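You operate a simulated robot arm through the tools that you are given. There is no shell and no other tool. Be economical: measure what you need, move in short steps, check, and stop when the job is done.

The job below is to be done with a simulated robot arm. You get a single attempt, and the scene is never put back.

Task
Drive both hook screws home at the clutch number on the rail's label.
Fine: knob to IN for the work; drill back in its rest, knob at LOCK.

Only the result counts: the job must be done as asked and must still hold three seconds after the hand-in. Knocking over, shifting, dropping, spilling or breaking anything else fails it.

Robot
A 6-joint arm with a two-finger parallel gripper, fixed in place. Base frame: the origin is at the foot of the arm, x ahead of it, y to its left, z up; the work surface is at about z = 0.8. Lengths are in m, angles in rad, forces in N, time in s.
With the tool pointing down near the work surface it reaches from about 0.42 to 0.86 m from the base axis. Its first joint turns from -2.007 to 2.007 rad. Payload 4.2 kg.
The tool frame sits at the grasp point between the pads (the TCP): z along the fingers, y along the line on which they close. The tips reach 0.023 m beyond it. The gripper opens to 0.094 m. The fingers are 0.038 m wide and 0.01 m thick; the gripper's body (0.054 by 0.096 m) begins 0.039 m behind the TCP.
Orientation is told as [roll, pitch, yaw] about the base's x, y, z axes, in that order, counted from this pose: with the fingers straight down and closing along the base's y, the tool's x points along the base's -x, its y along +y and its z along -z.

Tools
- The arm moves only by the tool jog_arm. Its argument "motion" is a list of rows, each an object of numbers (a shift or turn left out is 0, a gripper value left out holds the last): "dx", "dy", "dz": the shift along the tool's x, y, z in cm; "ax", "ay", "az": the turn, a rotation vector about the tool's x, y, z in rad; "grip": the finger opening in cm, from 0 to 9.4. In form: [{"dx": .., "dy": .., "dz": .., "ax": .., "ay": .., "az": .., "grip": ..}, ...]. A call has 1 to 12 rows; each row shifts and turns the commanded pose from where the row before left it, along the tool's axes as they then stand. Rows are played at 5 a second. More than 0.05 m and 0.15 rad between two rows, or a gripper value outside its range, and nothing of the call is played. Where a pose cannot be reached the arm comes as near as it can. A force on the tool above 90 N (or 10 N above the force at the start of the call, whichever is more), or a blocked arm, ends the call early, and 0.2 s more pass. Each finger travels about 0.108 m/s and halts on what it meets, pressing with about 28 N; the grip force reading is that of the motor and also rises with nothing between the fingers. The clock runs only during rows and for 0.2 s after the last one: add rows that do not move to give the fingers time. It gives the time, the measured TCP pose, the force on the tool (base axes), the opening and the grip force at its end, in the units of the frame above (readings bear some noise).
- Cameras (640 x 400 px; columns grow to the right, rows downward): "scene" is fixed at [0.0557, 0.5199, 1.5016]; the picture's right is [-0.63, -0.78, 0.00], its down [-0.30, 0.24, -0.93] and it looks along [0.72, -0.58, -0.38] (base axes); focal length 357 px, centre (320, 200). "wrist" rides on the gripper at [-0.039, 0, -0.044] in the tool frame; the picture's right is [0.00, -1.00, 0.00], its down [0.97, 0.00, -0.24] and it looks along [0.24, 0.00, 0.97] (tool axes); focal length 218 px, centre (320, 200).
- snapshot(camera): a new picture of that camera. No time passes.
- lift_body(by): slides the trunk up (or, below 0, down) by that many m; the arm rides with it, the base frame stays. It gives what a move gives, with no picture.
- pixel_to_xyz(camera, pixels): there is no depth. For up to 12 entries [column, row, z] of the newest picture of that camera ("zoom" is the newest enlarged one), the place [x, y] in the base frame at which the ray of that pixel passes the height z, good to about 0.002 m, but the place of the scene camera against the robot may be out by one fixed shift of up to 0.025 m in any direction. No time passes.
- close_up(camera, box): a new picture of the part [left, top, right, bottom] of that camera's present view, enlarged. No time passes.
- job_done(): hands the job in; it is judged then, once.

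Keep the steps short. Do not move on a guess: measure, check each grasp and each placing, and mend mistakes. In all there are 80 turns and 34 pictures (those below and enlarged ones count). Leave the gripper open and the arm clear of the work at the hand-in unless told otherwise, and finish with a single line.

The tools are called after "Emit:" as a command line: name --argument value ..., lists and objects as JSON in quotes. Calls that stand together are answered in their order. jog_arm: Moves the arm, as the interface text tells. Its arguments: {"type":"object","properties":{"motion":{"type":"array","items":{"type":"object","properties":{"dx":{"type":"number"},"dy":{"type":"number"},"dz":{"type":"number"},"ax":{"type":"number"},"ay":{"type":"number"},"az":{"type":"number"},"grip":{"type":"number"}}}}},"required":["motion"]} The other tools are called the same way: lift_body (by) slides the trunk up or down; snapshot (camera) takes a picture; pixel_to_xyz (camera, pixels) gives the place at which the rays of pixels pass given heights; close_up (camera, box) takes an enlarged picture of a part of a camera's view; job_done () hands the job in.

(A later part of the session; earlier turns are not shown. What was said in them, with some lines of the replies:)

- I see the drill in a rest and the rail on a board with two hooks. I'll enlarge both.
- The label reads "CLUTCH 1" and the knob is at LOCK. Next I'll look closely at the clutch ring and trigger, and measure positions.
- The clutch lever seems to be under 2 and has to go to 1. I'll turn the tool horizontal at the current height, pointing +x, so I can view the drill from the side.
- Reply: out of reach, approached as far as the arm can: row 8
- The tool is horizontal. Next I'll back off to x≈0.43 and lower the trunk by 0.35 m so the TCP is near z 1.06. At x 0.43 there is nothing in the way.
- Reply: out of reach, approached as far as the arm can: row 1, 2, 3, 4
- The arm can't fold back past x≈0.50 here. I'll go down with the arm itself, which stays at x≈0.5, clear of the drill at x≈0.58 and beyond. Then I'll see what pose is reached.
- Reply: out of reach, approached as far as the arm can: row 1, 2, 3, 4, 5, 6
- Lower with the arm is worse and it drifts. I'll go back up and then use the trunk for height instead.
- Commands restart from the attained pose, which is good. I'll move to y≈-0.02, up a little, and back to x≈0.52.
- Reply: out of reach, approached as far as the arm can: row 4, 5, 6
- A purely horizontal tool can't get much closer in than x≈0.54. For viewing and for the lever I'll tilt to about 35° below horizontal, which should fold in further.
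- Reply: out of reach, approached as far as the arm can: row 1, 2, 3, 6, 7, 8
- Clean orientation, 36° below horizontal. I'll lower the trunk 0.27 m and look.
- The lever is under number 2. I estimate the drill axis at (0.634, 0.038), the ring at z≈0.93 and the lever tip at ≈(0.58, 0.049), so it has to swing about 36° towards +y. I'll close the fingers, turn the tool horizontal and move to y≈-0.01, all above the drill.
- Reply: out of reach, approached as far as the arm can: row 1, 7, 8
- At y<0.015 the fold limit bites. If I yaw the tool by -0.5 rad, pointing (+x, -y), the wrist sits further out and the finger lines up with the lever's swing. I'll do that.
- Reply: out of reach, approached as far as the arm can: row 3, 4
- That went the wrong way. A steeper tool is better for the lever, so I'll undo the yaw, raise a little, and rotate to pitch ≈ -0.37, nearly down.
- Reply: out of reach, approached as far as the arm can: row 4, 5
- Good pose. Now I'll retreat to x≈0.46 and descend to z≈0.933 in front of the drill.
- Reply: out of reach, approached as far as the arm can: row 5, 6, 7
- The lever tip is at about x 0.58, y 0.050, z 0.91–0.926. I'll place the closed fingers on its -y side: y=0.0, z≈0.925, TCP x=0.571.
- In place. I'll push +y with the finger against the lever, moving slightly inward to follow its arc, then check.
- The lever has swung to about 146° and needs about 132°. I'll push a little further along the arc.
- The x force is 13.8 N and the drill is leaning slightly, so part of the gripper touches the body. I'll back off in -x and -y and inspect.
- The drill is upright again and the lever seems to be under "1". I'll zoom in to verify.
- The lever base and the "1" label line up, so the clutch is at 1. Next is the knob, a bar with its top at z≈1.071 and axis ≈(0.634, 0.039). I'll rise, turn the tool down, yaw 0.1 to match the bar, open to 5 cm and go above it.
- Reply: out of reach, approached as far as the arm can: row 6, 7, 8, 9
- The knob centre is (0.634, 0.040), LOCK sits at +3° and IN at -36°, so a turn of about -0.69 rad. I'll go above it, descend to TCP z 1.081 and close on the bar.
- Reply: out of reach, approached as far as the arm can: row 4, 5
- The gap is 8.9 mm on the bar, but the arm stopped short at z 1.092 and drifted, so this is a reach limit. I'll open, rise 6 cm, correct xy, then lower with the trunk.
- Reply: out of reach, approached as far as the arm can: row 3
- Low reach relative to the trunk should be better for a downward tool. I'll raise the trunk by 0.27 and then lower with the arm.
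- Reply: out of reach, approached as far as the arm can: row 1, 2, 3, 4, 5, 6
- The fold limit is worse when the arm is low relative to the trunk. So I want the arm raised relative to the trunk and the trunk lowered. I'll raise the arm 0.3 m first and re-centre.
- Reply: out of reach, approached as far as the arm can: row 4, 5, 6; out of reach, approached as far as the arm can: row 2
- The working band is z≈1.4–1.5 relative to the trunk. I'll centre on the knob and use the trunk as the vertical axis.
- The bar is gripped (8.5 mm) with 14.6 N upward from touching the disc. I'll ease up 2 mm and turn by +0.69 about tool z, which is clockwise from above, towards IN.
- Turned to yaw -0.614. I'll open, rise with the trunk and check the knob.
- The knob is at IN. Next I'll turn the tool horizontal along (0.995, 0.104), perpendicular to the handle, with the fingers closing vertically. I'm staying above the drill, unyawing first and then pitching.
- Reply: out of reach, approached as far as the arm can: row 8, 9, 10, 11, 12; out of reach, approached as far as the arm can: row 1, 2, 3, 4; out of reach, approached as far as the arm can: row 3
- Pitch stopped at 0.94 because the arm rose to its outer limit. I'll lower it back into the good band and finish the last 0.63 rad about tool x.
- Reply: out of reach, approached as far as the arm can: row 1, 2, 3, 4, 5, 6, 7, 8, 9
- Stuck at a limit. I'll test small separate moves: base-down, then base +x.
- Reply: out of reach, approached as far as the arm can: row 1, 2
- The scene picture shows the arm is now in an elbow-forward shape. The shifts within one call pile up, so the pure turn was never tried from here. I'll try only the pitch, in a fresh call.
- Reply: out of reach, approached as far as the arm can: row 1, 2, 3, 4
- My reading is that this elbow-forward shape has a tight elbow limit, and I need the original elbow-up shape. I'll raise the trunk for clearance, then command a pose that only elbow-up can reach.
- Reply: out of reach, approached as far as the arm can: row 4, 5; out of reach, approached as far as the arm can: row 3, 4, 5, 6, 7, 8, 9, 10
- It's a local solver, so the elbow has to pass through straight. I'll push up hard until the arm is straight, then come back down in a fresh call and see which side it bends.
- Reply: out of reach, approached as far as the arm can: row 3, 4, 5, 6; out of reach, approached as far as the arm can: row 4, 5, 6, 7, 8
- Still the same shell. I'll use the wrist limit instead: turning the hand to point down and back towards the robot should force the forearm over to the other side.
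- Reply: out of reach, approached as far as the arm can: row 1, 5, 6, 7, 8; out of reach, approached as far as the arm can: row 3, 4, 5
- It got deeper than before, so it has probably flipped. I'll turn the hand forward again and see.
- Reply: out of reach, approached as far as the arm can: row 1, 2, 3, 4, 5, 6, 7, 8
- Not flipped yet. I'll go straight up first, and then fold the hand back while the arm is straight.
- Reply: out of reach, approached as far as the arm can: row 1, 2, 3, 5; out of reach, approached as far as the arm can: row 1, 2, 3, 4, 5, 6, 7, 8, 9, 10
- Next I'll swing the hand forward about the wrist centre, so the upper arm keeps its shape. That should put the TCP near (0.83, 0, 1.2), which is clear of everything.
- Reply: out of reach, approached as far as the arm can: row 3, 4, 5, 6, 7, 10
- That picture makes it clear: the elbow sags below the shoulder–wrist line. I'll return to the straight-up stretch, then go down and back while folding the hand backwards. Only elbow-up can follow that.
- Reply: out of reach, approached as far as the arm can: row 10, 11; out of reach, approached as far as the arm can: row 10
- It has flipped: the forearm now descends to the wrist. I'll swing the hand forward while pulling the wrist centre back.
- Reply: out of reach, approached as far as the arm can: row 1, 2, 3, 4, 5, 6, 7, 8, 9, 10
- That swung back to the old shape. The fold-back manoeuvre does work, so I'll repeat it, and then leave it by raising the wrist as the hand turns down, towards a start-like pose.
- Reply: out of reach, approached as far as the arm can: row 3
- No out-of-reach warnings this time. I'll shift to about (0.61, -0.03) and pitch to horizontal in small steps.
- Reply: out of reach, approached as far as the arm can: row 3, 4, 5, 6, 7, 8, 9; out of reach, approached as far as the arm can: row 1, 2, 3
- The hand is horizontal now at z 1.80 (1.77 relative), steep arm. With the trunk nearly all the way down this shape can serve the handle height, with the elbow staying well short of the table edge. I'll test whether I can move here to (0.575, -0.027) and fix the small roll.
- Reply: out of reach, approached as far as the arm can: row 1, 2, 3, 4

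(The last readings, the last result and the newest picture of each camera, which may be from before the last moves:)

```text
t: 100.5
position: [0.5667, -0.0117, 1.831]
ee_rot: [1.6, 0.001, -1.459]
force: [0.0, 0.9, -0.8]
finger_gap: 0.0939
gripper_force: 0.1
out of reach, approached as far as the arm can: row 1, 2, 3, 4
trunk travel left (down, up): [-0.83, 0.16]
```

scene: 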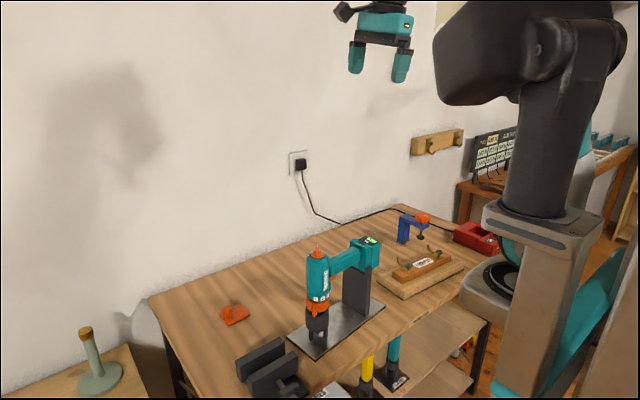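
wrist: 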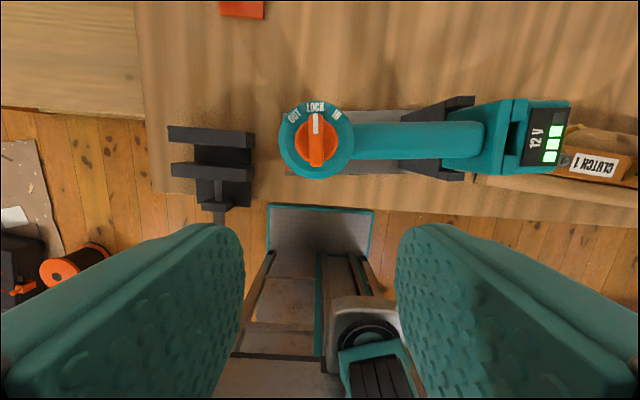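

Reached. Now a dry run in the air: forward to the grasp x (0.635) and down, to see how low this shape goes there.

Emit:
jog_arm --motion '[{"ax": 0.029, "dz": 2.2}, {"dz": 2.2}, {"dz": 2.4, "dx": -0.8}, {}]'

Emit:
jog_arm --motion '[{"dy": -2}, {"dy": -2}, {"dy": -2}, {"dy": -2}, {}]'

```text
t: 101.5
position: [0.6348, -0.0126, 1.8307]
ee_rot: [1.573, -0.001, -1.458]
force: [1.0, 0.8, -0.4]
finger_gap: 0.0941
gripper_force: 0.0
trunk travel left (down, up): [-0.83, 0.16]
```

```text
t: 102.8
position: [0.6377, 0.0117, 1.8154]
ee_rot: [1.57, 0.001, -1.46]
force: [0.0, 1.7, -0.2]
finger_gap: 0.0941
gripper_force: 0.0
out of reach, approached as far as the arm can: row 1, 2, 3, 4
trunk travel left (down, up): [-0.83, 0.16]
```

At the grasp x the lowest is z 1.815, which is 0.985 with the trunk fully down, so it's just enough (handle centre ≈0.997, with trigger ≈0.99). I'll go to the pre-approach (0.567, -0.025, 1.838) and lower the trunk 0.5 first.

Emit:
jog_arm --motion '[{"dy": 2.4}, {"dz": -2.4, "dx": -1.3}, {"dz": -2.4, "dx": -1.3}, {"dz": -2.2, "dx": -1.7}, {}]'

Emit:
lift_body --by -0.5

Emit:
snapshot --camera "scene"

```text
t: 104.0
position: [0.5717, -0.0379, 1.8311]
ee_rot: [1.569, 0.0, -1.458]
force: [0.2, -0.2, 0.4]
finger_gap: 0.0941
gripper_force: 0.0
out of reach, approached as far as the arm can: row 1, 4
trunk travel left (down, up): [-0.83, 0.16]
```

```text
refused: -0.5 is not a number from -0.4 to 0.4
```

```text
8 pictures are left
```

scene: 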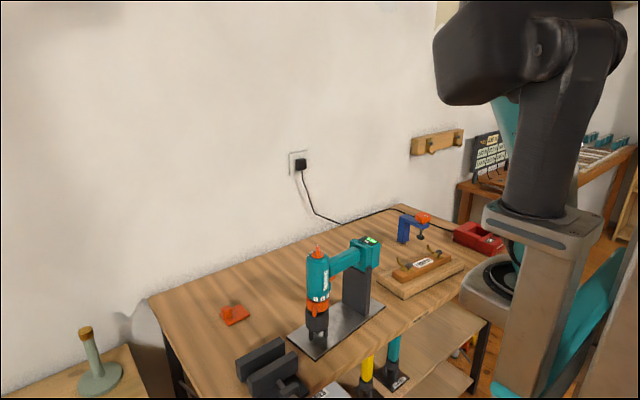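

Emit:
jog_arm --motion '[{"dx": 1.1}, {}]'

Emit:
lift_body --by -0.4

Emit:
lift_body --by -0.2

Emit:
snapshot --camera "scene"

```text
t: 104.5
position: [0.5699, -0.0256, 1.8296]
ee_rot: [1.573, 0.0, -1.457]
force: [0.1, 0.0, 0.6]
finger_gap: 0.094
gripper_force: 0.1
trunk travel left (down, up): [-0.83, 0.16]
```

```text
t: 108.4
position: [0.5708, -0.0255, 1.4309]
ee_rot: [1.572, 0.001, -1.456]
force: [0.0, 0.1, -0.4]
finger_gap: 0.094
gripper_force: 0.0
trunk travel left (down, up): [-0.43, 0.56]
```

```text
t: 110.5
position: [0.5698, -0.026, 1.2305]
ee_rot: [1.573, 0.0, -1.456]
force: [0.7, -0.3, 0.1]
finger_gap: 0.094
gripper_force: 0.0
trunk travel left (down, up): [-0.23, 0.76]
```

```text
7 pictures are left
```

scene: 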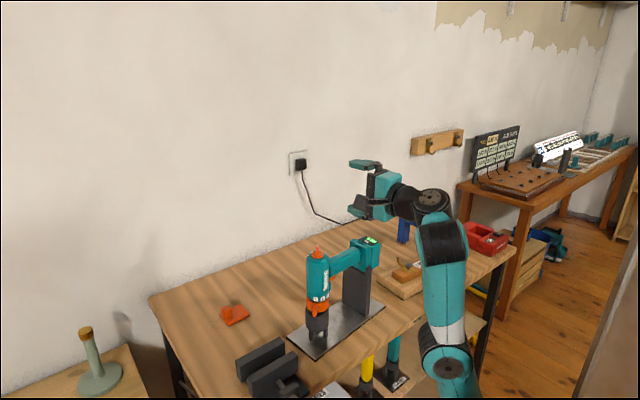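

The elbow is at x≈0.31, well short of the table (x≥0.54). I'll descend to z≈1.005 and look with the wrist camera at the handle from the side.

Emit:
lift_body --by -0.225

Emit:
snapshot --camera "wrist"

```text
t: 112.9
position: [0.5709, -0.0261, 1.0054]
ee_rot: [1.576, -0.001, -1.457]
force: [-1.2, -0.2, 0.9]
finger_gap: 0.0939
gripper_force: 0.1
trunk travel left (down, up): [-0.005, 0.985]
```

```text
6 pictures are left
```

wrist: 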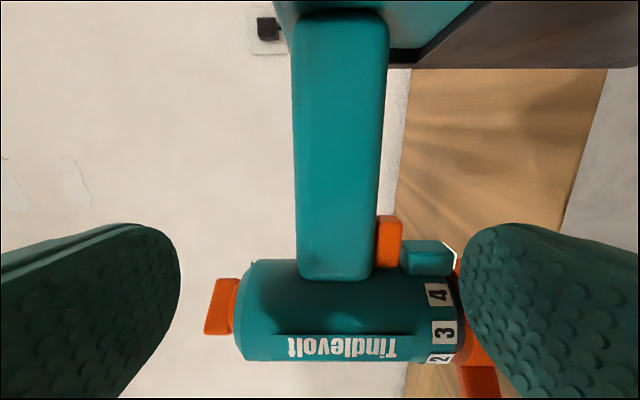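

From this side view the handle spans z 0.976–1.018. The orange trigger lies below it (to z≈0.964) and ends about 61 mm from the drill axis. A teal nub under the trigger ends at about 50 mm. So the lower finger's edge should sit at about 53 mm, which means shifting 1.4 cm away from the body. I'll shift, advance 3.3 cm, and lower slightly.

Emit:
jog_arm --motion '[{"dx": -1.4}, {"dz": 1.7}, {"dz": 1.6}, {}]'

Emit:
lift_body --by -0.004

Emit:
jog_arm --motion '[{"dy": -0.5}, {}]'

```text
t: 113.9
position: [0.6037, -0.0336, 1.0083]
ee_rot: [1.569, 0.0, -1.461]
force: [-0.5, 0.0, -0.2]
finger_gap: 0.0941
gripper_force: 0.1
out of reach, approached as far as the arm can: row 3
trunk travel left (down, up): [-0.005, 0.985]
```

```text
t: 114.5
position: [0.6044, -0.0341, 1.0047]
ee_rot: [1.568, -0.001, -1.46]
force: [0.1, -0.3, 0.4]
finger_gap: 0.094
gripper_force: 0.1
trunk travel left (down, up): [-0.001, 0.989]
```

```text
t: 115.1
position: [0.6036, -0.0334, 1.0045]
ee_rot: [1.568, 0.0, -1.459]
force: [-1.0, 0.2, -0.2]
finger_gap: 0.0941
gripper_force: 0.1
out of reach, approached as far as the arm can: row 1
trunk travel left (down, up): [-0.001, 0.989]
```

The lower pad clears the trigger by about 6 mm. I'll advance the remaining 3.4 cm with a small -y correction and watch the force.

Emit:
jog_arm --motion '[{"dz": 1.2, "dx": -0.1}, {"dz": 1.2, "dx": -0.1}, {"dz": 1.1, "dx": -0.1}, {}]'

```text
t: 116.1
position: [0.6392, -0.0336, 1.0069]
ee_rot: [1.568, -0.001, -1.463]
force: [0.4, -0.7, -0.4]
finger_gap: 0.0937
gripper_force: 0.1
trunk travel left (down, up): [-0.001, 0.989]
```

No contact. I'll centre lower by 0.8 cm and close on the handle with the trigger.

Emit:
jog_arm --motion '[{"dy": -0.8}, {}, {"grip": 3.5}, {"grip": 3.5}, {"grip": 3.5}, {}]'

Emit:
close_up --camera "wrist" --box '[160, 0, 560, 400]'

```text
t: 117.5
position: [0.6405, -0.0302, 1.0028]
ee_rot: [1.564, 0.002, -1.463]
force: [-0.1, -0.5, -2.4]
finger_gap: 0.0443
gripper_force: 27.7
out of reach, approached as far as the arm can: row 1
trunk travel left (down, up): [-0.001, 0.989]
```

```text
1.00 times, centred on (360, 200) of wrist
```

zoom: 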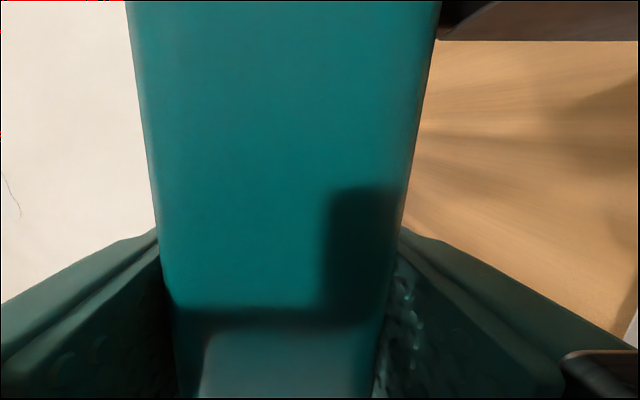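

The handle is gripped with a gap of 44 mm, handle plus pressed trigger. I'll lift straight up with the trunk in two steps and check.

Emit:
lift_body --by 0.03

Emit:
lift_body --by 0.2

Emit:
close_up --camera "scene" --box '[260, 130, 420, 330]'

```text
t: 118.2
position: [0.6398, -0.0302, 1.0341]
ee_rot: [1.567, 0.0, -1.464]
force: [-0.7, 0.9, -12.4]
finger_gap: 0.0443
gripper_force: 27.6
trunk travel left (down, up): [-0.031, 0.959]
```

```text
t: 120.4
position: [0.6407, -0.0298, 1.2337]
ee_rot: [1.565, 0.0, -1.464]
force: [-0.2, 0.2, -12.7]
finger_gap: 0.0446
gripper_force: 27.9
trunk travel left (down, up): [-0.231, 0.759]
```

```text
2.00 times, centred on (340, 230) of scene
```

zoom: 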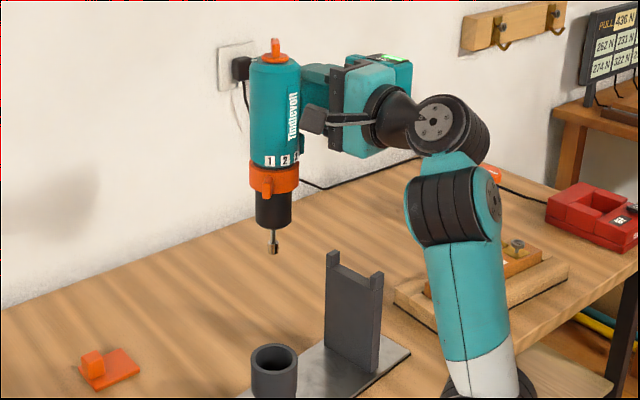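

Lifted, upright, 12.5 N, clutch still at 1. The bit tip is 0.192 below the TCP and the drill axis is 0.070 along tool +x. The left screw head is estimated at (0.637, -0.344, 0.86). I'll swing over to TCP (0.613, -0.41) with yaw -0.35, staying high.

Emit:
jog_arm --motion '[{"ay": -0.0457, "dx": -3.75, "dz": -0.69}, {"ay": -0.0457, "dx": -3.78, "dz": -0.51}, {"ay": -0.0457, "dx": -3.8, "dz": -0.34}, {"ay": -0.0457, "dx": -3.81, "dz": -0.17}, {"ay": -0.0457, "dx": -3.81, "dz": 0.0}, {"ay": -0.0457, "dx": -3.81, "dz": 0.18}, {"ay": -0.0457, "dx": -3.8, "dz": 0.35}, {"ay": -0.0457, "dx": -3.78, "dz": 0.52}, {"ay": -0.0457, "dx": -3.74, "dz": 0.71}, {"ay": -0.0457, "dx": -3.71, "dz": 0.85}, {}]'

```text
t: 122.8
position: [0.5946, -0.3907, 1.1908]
ee_rot: [1.566, -0.001, -1.921]
force: [1.2, -0.2, -13.2]
finger_gap: 0.0445
gripper_force: 27.8
out of reach, approached as far as the arm can: row 1, 2, 3, 4, 5, 6, 7, 8, 9, 10
trunk travel left (down, up): [-0.231, 0.759]
```

It hit the outer shell, so z dropped to 1.19 (bit at ~1.0, still clear). I'll go down to z≈1.10 while moving to the target xy.

Emit:
jog_arm --motion '[{"dy": -3.0, "dx": -0.4, "dz": 0.8}, {"dy": -3.0, "dx": -0.4, "dz": 0.8}, {"dy": -2.5, "dx": -0.4, "dz": 0.8}, {}]'

```text
t: 123.8
position: [0.6201, -0.4361, 1.1541]
ee_rot: [1.564, -0.002, -1.918]
force: [0.3, 0.1, -12.7]
finger_gap: 0.0446
gripper_force: 27.5
out of reach, approached as far as the arm can: row 1, 2, 3
trunk travel left (down, up): [-0.231, 0.759]
```

The arm's shell is thin here: relative z≈1.73–1.76 at this radius. I'll correct xy at this height and then lower with the trunk only.

Emit:
jog_arm --motion '[{"dx": 1.1, "dz": -0.78, "dy": 1.0}, {"dx": 1.1, "dz": -0.78, "dy": 0.5}, {}]'

```text
t: 124.6
position: [0.6124, -0.4111, 1.1699]
ee_rot: [1.564, -0.001, -1.92]
force: [0.5, -0.3, -13.7]
finger_gap: 0.0444
gripper_force: 28.2
trunk travel left (down, up): [-0.231, 0.759]
```

In place: the axis is at (0.637, -0.345). I'll lower the trunk until the bit is ~1 cm above the head and check with an enlarged scene view.

Emit:
lift_body --by -0.105

Emit:
close_up --camera "scene" --box '[380, 225, 460, 285]'

```text
t: 126.0
position: [0.6125, -0.4106, 1.0643]
ee_rot: [1.565, -0.002, -1.92]
force: [0.4, 0.1, -12.5]
finger_gap: 0.0444
gripper_force: 28.0
trunk travel left (down, up): [-0.126, 0.864]
```

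```text
6.67 times, centred on (420, 255) of scene
```

zoom: 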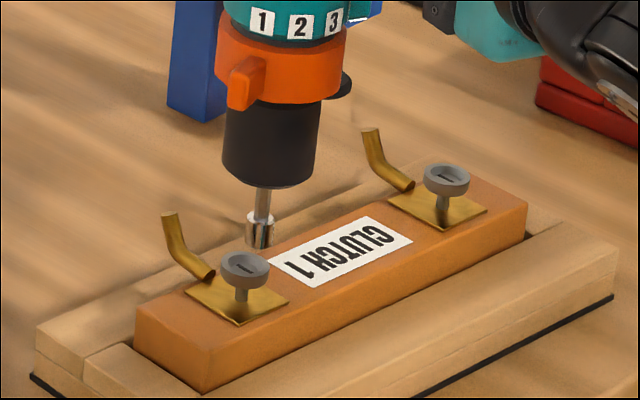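

In this view the bit sits about 14 zoom px (≈6.8 mm) to the right of the head centre. I'll shift by that amount, (+0.0043, +0.0053), and lower 8 mm to feel for the head.

Emit:
jog_arm --motion '[{"dx": 0.65, "dz": 0.22}, {}]'

Emit:
lift_body --by -0.008

Emit:
lift_body --by -0.003

```text
t: 126.5
position: [0.617, -0.4068, 1.0657]
ee_rot: [1.563, -0.002, -1.918]
force: [-0.4, -0.1, -12.0]
finger_gap: 0.0443
gripper_force: 27.6
trunk travel left (down, up): [-0.126, 0.864]
```

```text
t: 127.1
position: [0.6165, -0.4075, 1.057]
ee_rot: [1.561, -0.002, -1.918]
force: [-0.4, -0.1, -12.4]
finger_gap: 0.0441
gripper_force: 28.0
trunk travel left (down, up): [-0.118, 0.872]
```

```text
t: 127.6
position: [0.6178, -0.4066, 1.0531]
ee_rot: [1.56, -0.002, -1.918]
force: [0.4, 1.1, -12.4]
finger_gap: 0.0444
gripper_force: 28.5
trunk travel left (down, up): [-0.115, 0.875]
```

No contact yet at TCP 1.053. I'll keep going in small steps.

Emit:
lift_body --by -0.003

Emit:
lift_body --by -0.003

Emit:
lift_body --by -0.002

```text
t: 128.2
position: [0.6171, -0.4067, 1.0507]
ee_rot: [1.558, -0.001, -1.917]
force: [-0.5, -0.6, -12.8]
finger_gap: 0.0444
gripper_force: 28.2
trunk travel left (down, up): [-0.112, 0.878]
```

```text
t: 128.7
position: [0.6173, -0.4065, 1.0476]
ee_rot: [1.56, -0.002, -1.917]
force: [0.6, -1.0, -12.7]
finger_gap: 0.0444
gripper_force: 28.0
trunk travel left (down, up): [-0.109, 0.881]
```

```text
t: 129.2
position: [0.6168, -0.4061, 1.0463]
ee_rot: [1.561, -0.003, -1.918]
force: [0.2, -0.4, -11.1]
finger_gap: 0.0447
gripper_force: 27.9
trunk travel left (down, up): [-0.107, 0.883]
```

A hint of contact (-11.1 N) at 1.046. Two more 2 mm steps.

Emit:
lift_body --by -0.002

Emit:
lift_body --by -0.002

Emit:
close_up --camera "scene" --box '[380, 225, 460, 285]'

```text
t: 129.7
position: [0.6181, -0.405, 1.0433]
ee_rot: [1.562, -0.001, -1.917]
force: [-0.2, 0.4, -12.6]
finger_gap: 0.0445
gripper_force: 27.9
trunk travel left (down, up): [-0.105, 0.885]
```

```text
t: 130.2
position: [0.6163, -0.406, 1.0435]
ee_rot: [1.565, -0.003, -1.919]
force: [-0.1, -1.9, -4.9]
finger_gap: 0.0453
gripper_force: 28.2
trunk travel left (down, up): [-0.103, 0.887]
```

```text
6.67 times, centred on (420, 255) of scene
```

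zoom: 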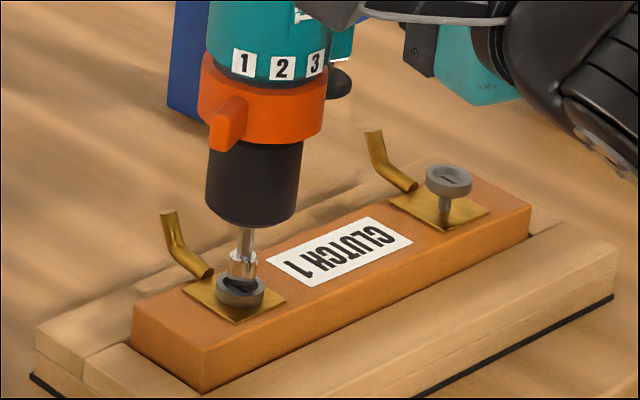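

The bit is in the slot and the screw has run down almost to its plate. I'll press on a little more to be sure it is home.

Emit:
lift_body --by -0.002

Emit:
jog_arm --motion '[{}, {}, {}, {}, {}]'

Emit:
lift_body --by -0.002

Emit:
jog_arm --motion '[{}, {}, {}, {}, {}]'

```text
t: 130.8
position: [0.6163, -0.4065, 1.043]
ee_rot: [1.567, 0.0, -1.917]
force: [1.1, -3.8, 8.7]
finger_gap: 0.0463
gripper_force: 28.5
trunk travel left (down, up): [-0.101, 0.889]
```

```text
t: 132.0
position: [0.6146, -0.4056, 1.0408]
ee_rot: [1.566, -0.002, -1.918]
force: [-0.8, -5.4, 17.9]
finger_gap: 0.0473
gripper_force: 27.7
trunk travel left (down, up): [-0.101, 0.889]
```

```text
t: 132.5
position: [0.6148, -0.4057, 1.0399]
ee_rot: [1.567, -0.001, -1.919]
force: [-3.1, -7.3, 27.1]
finger_gap: 0.0485
gripper_force: 27.7
trunk travel left (down, up): [-0.099, 0.891]
```

```text
t: 133.7
position: [0.6161, -0.4072, 1.0396]
ee_rot: [1.564, 0.002, -1.921]
force: [-3.5, -8.0, 28.7]
finger_gap: 0.0487
gripper_force: 28.3
trunk travel left (down, up): [-0.099, 0.891]
```

Firm reaction (about 40 N) with no further travel, so the left screw is home. I'll lift off, then shift to the right screw by the measured spacing (-0.0105, -0.1545) with the same yaw.

Emit:
lift_body --by 0.12

Emit:
jog_arm --motion '[{"dx": -2.98, "dz": 0.86, "dy": -1.0}, {"dx": -2.98, "dz": 0.86, "dy": -1.0}, {"dx": -2.98, "dz": 0.86, "dy": -1.0}, {"dx": -2.98, "dz": 0.86, "dy": -1.0}, {"dx": -2.98, "dz": 0.86, "dy": -1.0}, {}]'

```text
t: 135.2
position: [0.6178, -0.4055, 1.1582]
ee_rot: [1.559, -0.001, -1.92]
force: [0.1, -0.1, -12.8]
finger_gap: 0.0444
gripper_force: 28.2
trunk travel left (down, up): [-0.219, 0.771]
```

```text
t: 136.6
position: [0.597, -0.54, 1.0844]
ee_rot: [1.562, -0.001, -1.917]
force: [0.6, -0.4, -13.5]
finger_gap: 0.0446
gripper_force: 28.4
out of reach, approached as far as the arm can: row 2, 3, 4, 5
trunk travel left (down, up): [-0.219, 0.771]
```

It's at the outer limit again. I'll raise the trunk 5 cm and reach to the target with the arm a bit lower.

Emit:
lift_body --by 0.05

Emit:
jog_arm --motion '[{"dx": -0.82, "dz": 0.81, "dy": -2.0}, {"dx": -0.82, "dz": 0.81, "dy": -2.0}, {}]'

```text
t: 137.5
position: [0.5965, -0.5397, 1.1351]
ee_rot: [1.562, -0.002, -1.919]
force: [-0.4, 0.0, -13.4]
finger_gap: 0.0444
gripper_force: 27.8
trunk travel left (down, up): [-0.269, 0.721]
```

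```text
t: 138.3
position: [0.6087, -0.5645, 1.1015]
ee_rot: [1.559, -0.001, -1.916]
force: [-0.7, 0.4, -13.6]
finger_gap: 0.0443
gripper_force: 28.3
out of reach, approached as far as the arm can: row 2
trunk travel left (down, up): [-0.269, 0.721]
```

Emit:
jog_arm --motion '[{"dx": 0.25, "dz": -0.33, "dy": 0.3}, {}]'

Emit:
lift_body --by -0.041

Emit:
close_up --camera "scene" --box '[390, 215, 470, 275]'

```text
t: 138.9
position: [0.6063, -0.5621, 1.1048]
ee_rot: [1.558, 0.0, -1.916]
force: [0.2, -0.7, -12.9]
finger_gap: 0.0444
gripper_force: 27.5
trunk travel left (down, up): [-0.269, 0.721]
```

```text
t: 139.7
position: [0.6056, -0.5623, 1.0643]
ee_rot: [1.56, -0.002, -1.918]
force: [-0.6, -0.3, -12.7]
finger_gap: 0.0444
gripper_force: 28.3
trunk travel left (down, up): [-0.228, 0.762]
```

```text
6.67 times, centred on (430, 245) of scene
```

zoom: 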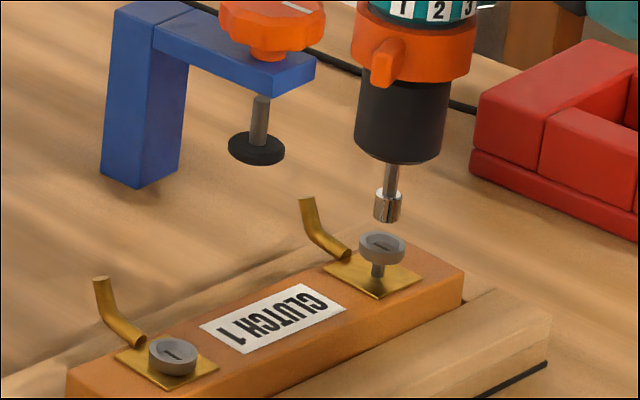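

The left head is seated on its plate. At the right screw the bit is ~5 px right and ~7 px too far compared with the good alignment at the left. I'll correct by (-0.002, +0.005) and lower in steps.

Emit:
jog_arm --motion '[{"dx": 0.39, "dz": -0.34, "dy": 0.3}, {}]'

Emit:
lift_body --by -0.014

Emit:
lift_body --by -0.004

Emit:
lift_body --by -0.003

```text
t: 140.3
position: [0.604, -0.5582, 1.0675]
ee_rot: [1.559, -0.002, -1.914]
force: [-1.0, 0.1, -13.2]
finger_gap: 0.0445
gripper_force: 27.6
trunk travel left (down, up): [-0.228, 0.762]
```

```text
t: 141.0
position: [0.6039, -0.5579, 1.0543]
ee_rot: [1.558, -0.002, -1.915]
force: [-0.3, 0.5, -10.1]
finger_gap: 0.0448
gripper_force: 27.7
trunk travel left (down, up): [-0.214, 0.776]
```

```text
t: 141.5
position: [0.604, -0.5589, 1.0497]
ee_rot: [1.557, -0.002, -1.913]
force: [-0.2, 1.6, -11.4]
finger_gap: 0.0446
gripper_force: 28.1
trunk travel left (down, up): [-0.21, 0.78]
```

```text
t: 142.0
position: [0.6037, -0.5582, 1.0465]
ee_rot: [1.556, -0.002, -1.914]
force: [0.0, 0.2, -12.7]
finger_gap: 0.0441
gripper_force: 28.4
trunk travel left (down, up): [-0.207, 0.783]
```

Light contact at 1.054 and the screw is following down, as on the left. I'll continue to the same end height (≈1.041) with pauses.

Emit:
lift_body --by -0.003

Emit:
lift_body --by -0.002

Emit:
lift_body --by -0.002

Emit:
jog_arm --motion '[{}, {}, {}, {}, {}]'

```text
t: 142.5
position: [0.6043, -0.5579, 1.0446]
ee_rot: [1.56, -0.003, -1.915]
force: [1.0, -0.8, -9.2]
finger_gap: 0.0447
gripper_force: 27.6
trunk travel left (down, up): [-0.204, 0.786]
```

```text
t: 143.1
position: [0.6048, -0.5583, 1.0423]
ee_rot: [1.561, -0.001, -1.918]
force: [-0.4, -0.6, -4.6]
finger_gap: 0.0451
gripper_force: 27.7
trunk travel left (down, up): [-0.202, 0.788]
```

```text
t: 143.6
position: [0.6032, -0.5573, 1.0416]
ee_rot: [1.565, -0.002, -1.916]
force: [-0.6, -3.4, 6.7]
finger_gap: 0.0465
gripper_force: 27.6
trunk travel left (down, up): [-0.2, 0.79]
```

```text
t: 144.8
position: [0.6033, -0.5579, 1.0408]
ee_rot: [1.562, -0.003, -1.917]
force: [-2.0, -6.3, 15.2]
finger_gap: 0.0472
gripper_force: 27.3
trunk travel left (down, up): [-0.2, 0.79]
```

Same signature as the left one. One last 2 mm press, then lift off and swing back to the rest along the arm's reachable shell.

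Emit:
lift_body --by -0.002

Emit:
jog_arm --motion '[{}, {}, {}, {}, {}]'

Emit:
lift_body --by 0.12

Emit:
jog_arm --motion '[{"ay": 0.0378, "dx": 4.24, "dz": -1.2, "dy": 2.2}, {"ay": 0.0378, "dx": 4.28, "dz": -1.03, "dy": 2.2}, {"ay": 0.0378, "dx": 4.32, "dz": -0.87, "dy": 2.2}, {"ay": 0.0378, "dx": 4.35, "dz": -0.71, "dy": 1.67}, {"ay": 0.0378, "dx": 4.38, "dz": -0.54, "dy": 1.67}, {"ay": 0.0378, "dx": 4.4, "dz": -0.38, "dy": 1.67}, {"ay": 0.0378, "dx": 4.41, "dz": -0.21, "dy": 0.97}, {"ay": 0.0378, "dx": 4.41, "dz": -0.05, "dy": 0.97}, {"ay": 0.0378, "dx": 4.41, "dz": 0.12, "dy": 0.97}, {"ay": 0.0378, "dx": 4.4, "dz": 0.29, "dy": 0.5}, {"ay": 0.0378, "dx": 4.39, "dz": 0.46, "dy": 0.5}, {"ay": 0.0378, "dx": 4.37, "dz": 0.62, "dy": 0.5}]'

```text
t: 145.3
position: [0.6028, -0.5573, 1.0417]
ee_rot: [1.562, 0.0, -1.918]
force: [-2.7, -7.2, 25.3]
finger_gap: 0.0484
gripper_force: 28.1
trunk travel left (down, up): [-0.198, 0.792]
```

```text
t: 146.5
position: [0.6013, -0.5588, 1.0403]
ee_rot: [1.562, 0.0, -1.919]
force: [-3.0, -8.5, 28.2]
finger_gap: 0.0487
gripper_force: 28.3
trunk travel left (down, up): [-0.198, 0.792]
```

```text
t: 148.0
position: [0.6033, -0.558, 1.1571]
ee_rot: [1.559, -0.002, -1.913]
force: [0.4, 0.2, -12.3]
finger_gap: 0.0447
gripper_force: 28.0
trunk travel left (down, up): [-0.318, 0.672]
```

```text
t: 150.6
position: [0.655, -0.0379, 1.3222]
ee_rot: [1.54, -0.002, -1.46]
force: [21.5, -8.5, -24.1]
finger_gap: 0.047
gripper_force: 27.3
out of reach, approached as far as the arm can: row 1, 11
trunk travel left (down, up): [-0.318, 0.672]
```

The return move ended with a force reading, probably from the sudden stop. I'll settle, trim to the grasp pose (0.6405, -0.0302, roll 1.565), and read again.

Emit:
jog_arm --motion '[{}, {"dx": 0.45, "dz": -0.68, "ax": -0.012}, {"dx": 0.45, "dz": -0.68, "ax": -0.012}, {}, {}]'

Emit:
close_up --camera "scene" --box '[250, 90, 450, 370]'

```text
t: 151.8
position: [0.6292, -0.0304, 1.3296]
ee_rot: [1.584, 0.004, -1.462]
force: [-0.8, -0.9, -12.7]
finger_gap: 0.0444
gripper_force: 27.9
trunk travel left (down, up): [-0.318, 0.672]
```

```text
1.43 times, centred on (350, 230) of scene
```

zoom: 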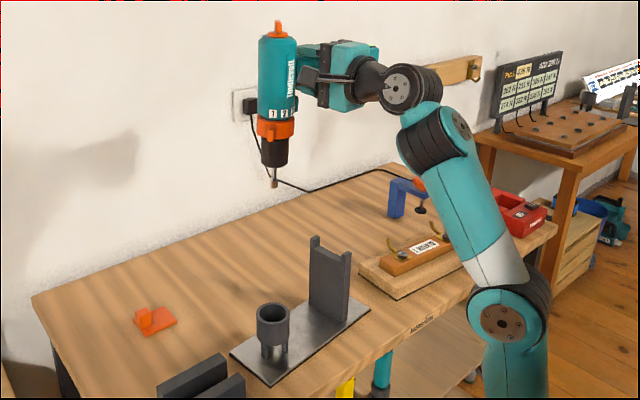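

All clear: just the stop's inertia, and the drill is upright. I have no pictures left, so I'll rely on the recorded grasp pose. Trimming to it exactly.

Emit:
jog_arm --motion '[{"dz": 0.56, "dx": -0.05, "ax": 0.009, "dy": -0.4}, {"dz": 0.56, "dx": -0.05, "ax": 0.009, "dy": -0.4}, {}, {}, {}]'

```text
t: 153.0
position: [0.6409, -0.0298, 1.3212]
ee_rot: [1.565, 0.004, -1.46]
force: [-0.9, 0.0, -12.8]
finger_gap: 0.0445
gripper_force: 28.7
trunk travel left (down, up): [-0.318, 0.672]
```

Matches the grasp pose. I'll lower in stages: 0.20, then small ones as the nose enters the cup, reading the forces.

Emit:
jog_arm --motion '[{"az": -0.004, "ay": -0.003}, {}]'

Emit:
lift_body --by -0.22

Emit:
lift_body --by -0.05

Emit:
lift_body --by -0.02

```text
t: 153.6
position: [0.6425, -0.0298, 1.3213]
ee_rot: [1.566, 0.0, -1.464]
force: [0.0, 0.8, -13.0]
finger_gap: 0.0445
gripper_force: 27.7
trunk travel left (down, up): [-0.318, 0.672]
```

```text
t: 155.9
position: [0.6415, -0.0307, 1.1021]
ee_rot: [1.565, 0.0, -1.464]
force: [-0.2, 0.1, -12.6]
finger_gap: 0.0444
gripper_force: 27.6
trunk travel left (down, up): [-0.098, 0.892]
```

```text
t: 156.8
position: [0.6415, -0.0305, 1.0531]
ee_rot: [1.566, 0.001, -1.466]
force: [-0.7, 0.1, -12.6]
finger_gap: 0.0444
gripper_force: 28.6
trunk travel left (down, up): [-0.048, 0.942]
```

```text
t: 157.5
position: [0.6411, -0.0307, 1.0319]
ee_rot: [1.564, 0.0, -1.465]
force: [-2.2, -0.6, -14.0]
finger_gap: 0.0442
gripper_force: 28.2
trunk travel left (down, up): [-0.028, 0.962]
```

Entering freely. Lowering the rest.

Emit:
lift_body --by -0.02

Emit:
lift_body --by -0.006

Emit:
lift_body --by -0.002

```text
t: 158.2
position: [0.6416, -0.0305, 1.0115]
ee_rot: [1.564, -0.002, -1.463]
force: [-2.9, 1.0, -14.8]
finger_gap: 0.0443
gripper_force: 27.7
trunk travel left (down, up): [-0.008, 0.982]
```

```text
t: 158.7
position: [0.6416, -0.0304, 1.0059]
ee_rot: [1.565, -0.001, -1.465]
force: [-2.4, 0.6, -13.4]
finger_gap: 0.0445
gripper_force: 28.3
trunk travel left (down, up): [-0.002, 0.988]
```

```text
t: 159.2
position: [0.6411, -0.031, 1.0049]
ee_rot: [1.565, 0.0, -1.465]
force: [-2.1, 0.4, -11.7]
finger_gap: 0.0446
gripper_force: 28.2
trunk travel left (down, up): [0.0, 0.99]
```

It's in the rest, about 2 mm above the seated height with the trunk at its end. I'll ease down 2 mm with the arm, open, and withdraw straight back along the approach line.

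Emit:
jog_arm --motion '[{"dy": -0.2}, {}, {"grip": 9.4}, {"grip": 9.4}, {"grip": 9.4}, {"grip": 9.4}]'

Emit:
jog_arm --motion '[{"dz": -1.5}, {"dz": -1.5}, {"dz": -1.0}, {}]'

Emit:
jog_arm --motion '[{"dz": -2.0}, {"dz": -2.0, "dy": 0.5}, {"dy": 1.0, "dx": 1.0}, {}]'

Emit:
lift_body --by 0.12

```text
t: 160.7
position: [0.6415, -0.0305, 1.0024]
ee_rot: [1.565, -0.001, -1.463]
force: [0.3, 0.4, 0.2]
finger_gap: 0.0943
gripper_force: 0.0
trunk travel left (down, up): [0.0, 0.99]
```

```text
t: 161.7
position: [0.6002, -0.0343, 1.0032]
ee_rot: [1.567, 0.001, -1.465]
force: [1.3, -0.2, 0.7]
finger_gap: 0.0939
gripper_force: 0.1
trunk travel left (down, up): [0.0, 0.99]
```

```text
t: 162.7
position: [0.5606, -0.0341, 1.013]
ee_rot: [1.566, 0.0, -1.466]
force: [0.1, 1.4, -0.2]
finger_gap: 0.0937
gripper_force: 0.0
out of reach, approached as far as the arm can: row 3
trunk travel left (down, up): [0.0, 0.99]
```

```text
t: 164.2
position: [0.5606, -0.0344, 1.1321]
ee_rot: [1.565, 0.001, -1.464]
force: [-0.6, 0.0, 0.5]
finger_gap: 0.094
gripper_force: 0.1
trunk travel left (down, up): [-0.12, 0.87]
```

Released cleanly and the force is zero. Last job is the knob from IN to LOCK. With closed fingers on the +y side at knob-bar height, I can push the bar's rear end toward -y until it lies flush with the finger face, which is at 6°, the LOCK direction. I'll go to (0.618, 0.096) and lower to z≈1.068.

Emit:
jog_arm --motion '[{"grip": 0, "dx": 4.1}, {"dx": 4.1}, {"dx": 4.2}, {"dz": 2.4}, {"dz": 2.4}, {"dz": 2.3}, {}, {}]'

Emit:
lift_body --by -0.064

```text
t: 165.9
position: [0.6139, 0.0907, 1.0896]
ee_rot: [1.566, 0.0, -1.463]
force: [0.0, 0.4, 0.0]
finger_gap: 0.0003
gripper_force: 27.7
out of reach, approached as far as the arm can: row 1, 2, 3
trunk travel left (down, up): [-0.12, 0.87]
```

```text
t: 167.0
position: [0.613, 0.092, 1.0245]
ee_rot: [1.565, 0.0, -1.466]
force: [-0.4, 0.4, -0.3]
finger_gap: 0.0
gripper_force: 28.4
trunk travel left (down, up): [-0.056, 0.934]
5 turns are left
```

I'm at (0.613, 0.092), so I'll raise 4.35 cm to z≈1.068 and move in toward the bar, most of the way, then read.

Emit:
lift_body --by 0.0425

Emit:
jog_arm --motion '[{"dx": -0.8, "dz": 0.2}, {"dx": -0.8}, {"dx": -0.7}, {}]'

```text
t: 167.8
position: [0.6132, 0.0919, 1.0678]
ee_rot: [1.564, -0.001, -1.464]
force: [-0.2, 0.4, 0.9]
finger_gap: 0.0
gripper_force: 27.9
trunk travel left (down, up): [-0.098, 0.892]
```

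```text
t: 168.8
position: [0.6171, 0.0695, 1.0679]
ee_rot: [1.567, -0.002, -1.463]
force: [-1.0, 4.1, -1.3]
finger_gap: 0.0002
gripper_force: 28.4
trunk travel left (down, up): [-0.098, 0.892]
4 turns are left
```

Contact (4 N) exactly where predicted. I'll push the remaining 8 mm until the bar is flush, with a tiny last step to see the force rise.

Emit:
jog_arm --motion '[{"dx": -0.25}, {"dx": -0.25}, {"dx": -0.25}, {}, {}]'

Emit:
jog_arm --motion '[{"dx": -0.07}, {}, {}]'

```text
t: 170.0
position: [0.6181, 0.0604, 1.0677]
ee_rot: [1.565, 0.0, -1.462]
force: [-1.3, -0.8, 0.3]
finger_gap: 0.0
gripper_force: 28.8
trunk travel left (down, up): [-0.098, 0.892]
```

```text
t: 170.8
position: [0.6191, 0.0606, 1.067]
ee_rot: [1.565, 0.0, -1.462]
force: [-1.3, 2.3, 2.4]
finger_gap: 0.0001
gripper_force: 28.0
trunk travel left (down, up): [-0.098, 0.892]
3 turns are left
```

The push force fell away and then came back lightly at the predicted flush position, so the bar is in line with LOCK. I'll back off in +y, withdraw, rise and open the gripper.

Emit:
jog_arm --motion '[{"dx": 1.0}, {"dx": 1.5}, {"dx": 1.0}, {"dz": -2.0}, {"dz": -2.0}, {"dz": -1.0}, {}]'

Emit:
lift_body --by 0.2

Emit:
jog_arm --motion '[{"grip": 9.4}, {"grip": 9.4}, {"grip": 9.4}, {}]'

```text
t: 172.4
position: [0.564, 0.0899, 1.0666]
ee_rot: [1.566, 0.0, -1.462]
force: [-0.1, 0.4, 0.0]
finger_gap: 0.0
gripper_force: 27.9
trunk travel left (down, up): [-0.098, 0.892]
```

```text
t: 174.6
position: [0.5654, 0.0896, 1.2653]
ee_rot: [1.566, 0.001, -1.464]
force: [-0.2, 0.3, -0.2]
finger_gap: 0.0
gripper_force: 27.9
trunk travel left (down, up): [-0.298, 0.692]
```

```text
t: 175.6
position: [0.565, 0.0893, 1.2667]
ee_rot: [1.565, 0.001, -1.463]
force: [0.2, 0.8, 0.1]
finger_gap: 0.0941
gripper_force: 0.0
trunk travel left (down, up): [-0.298, 0.692]
2 turns are left
```

The arm is clear and the gripper is open, so I'm handing in.

Emit:
job_done

```text
The job is handed in.
```

I drove both hook screws at clutch 1, put the drill back in its rest and turned the knob to LOCK; the left screw was seen seated, but the right screw, the drill's seating and the knob were judged from force and position readings only, as no pictures were left.
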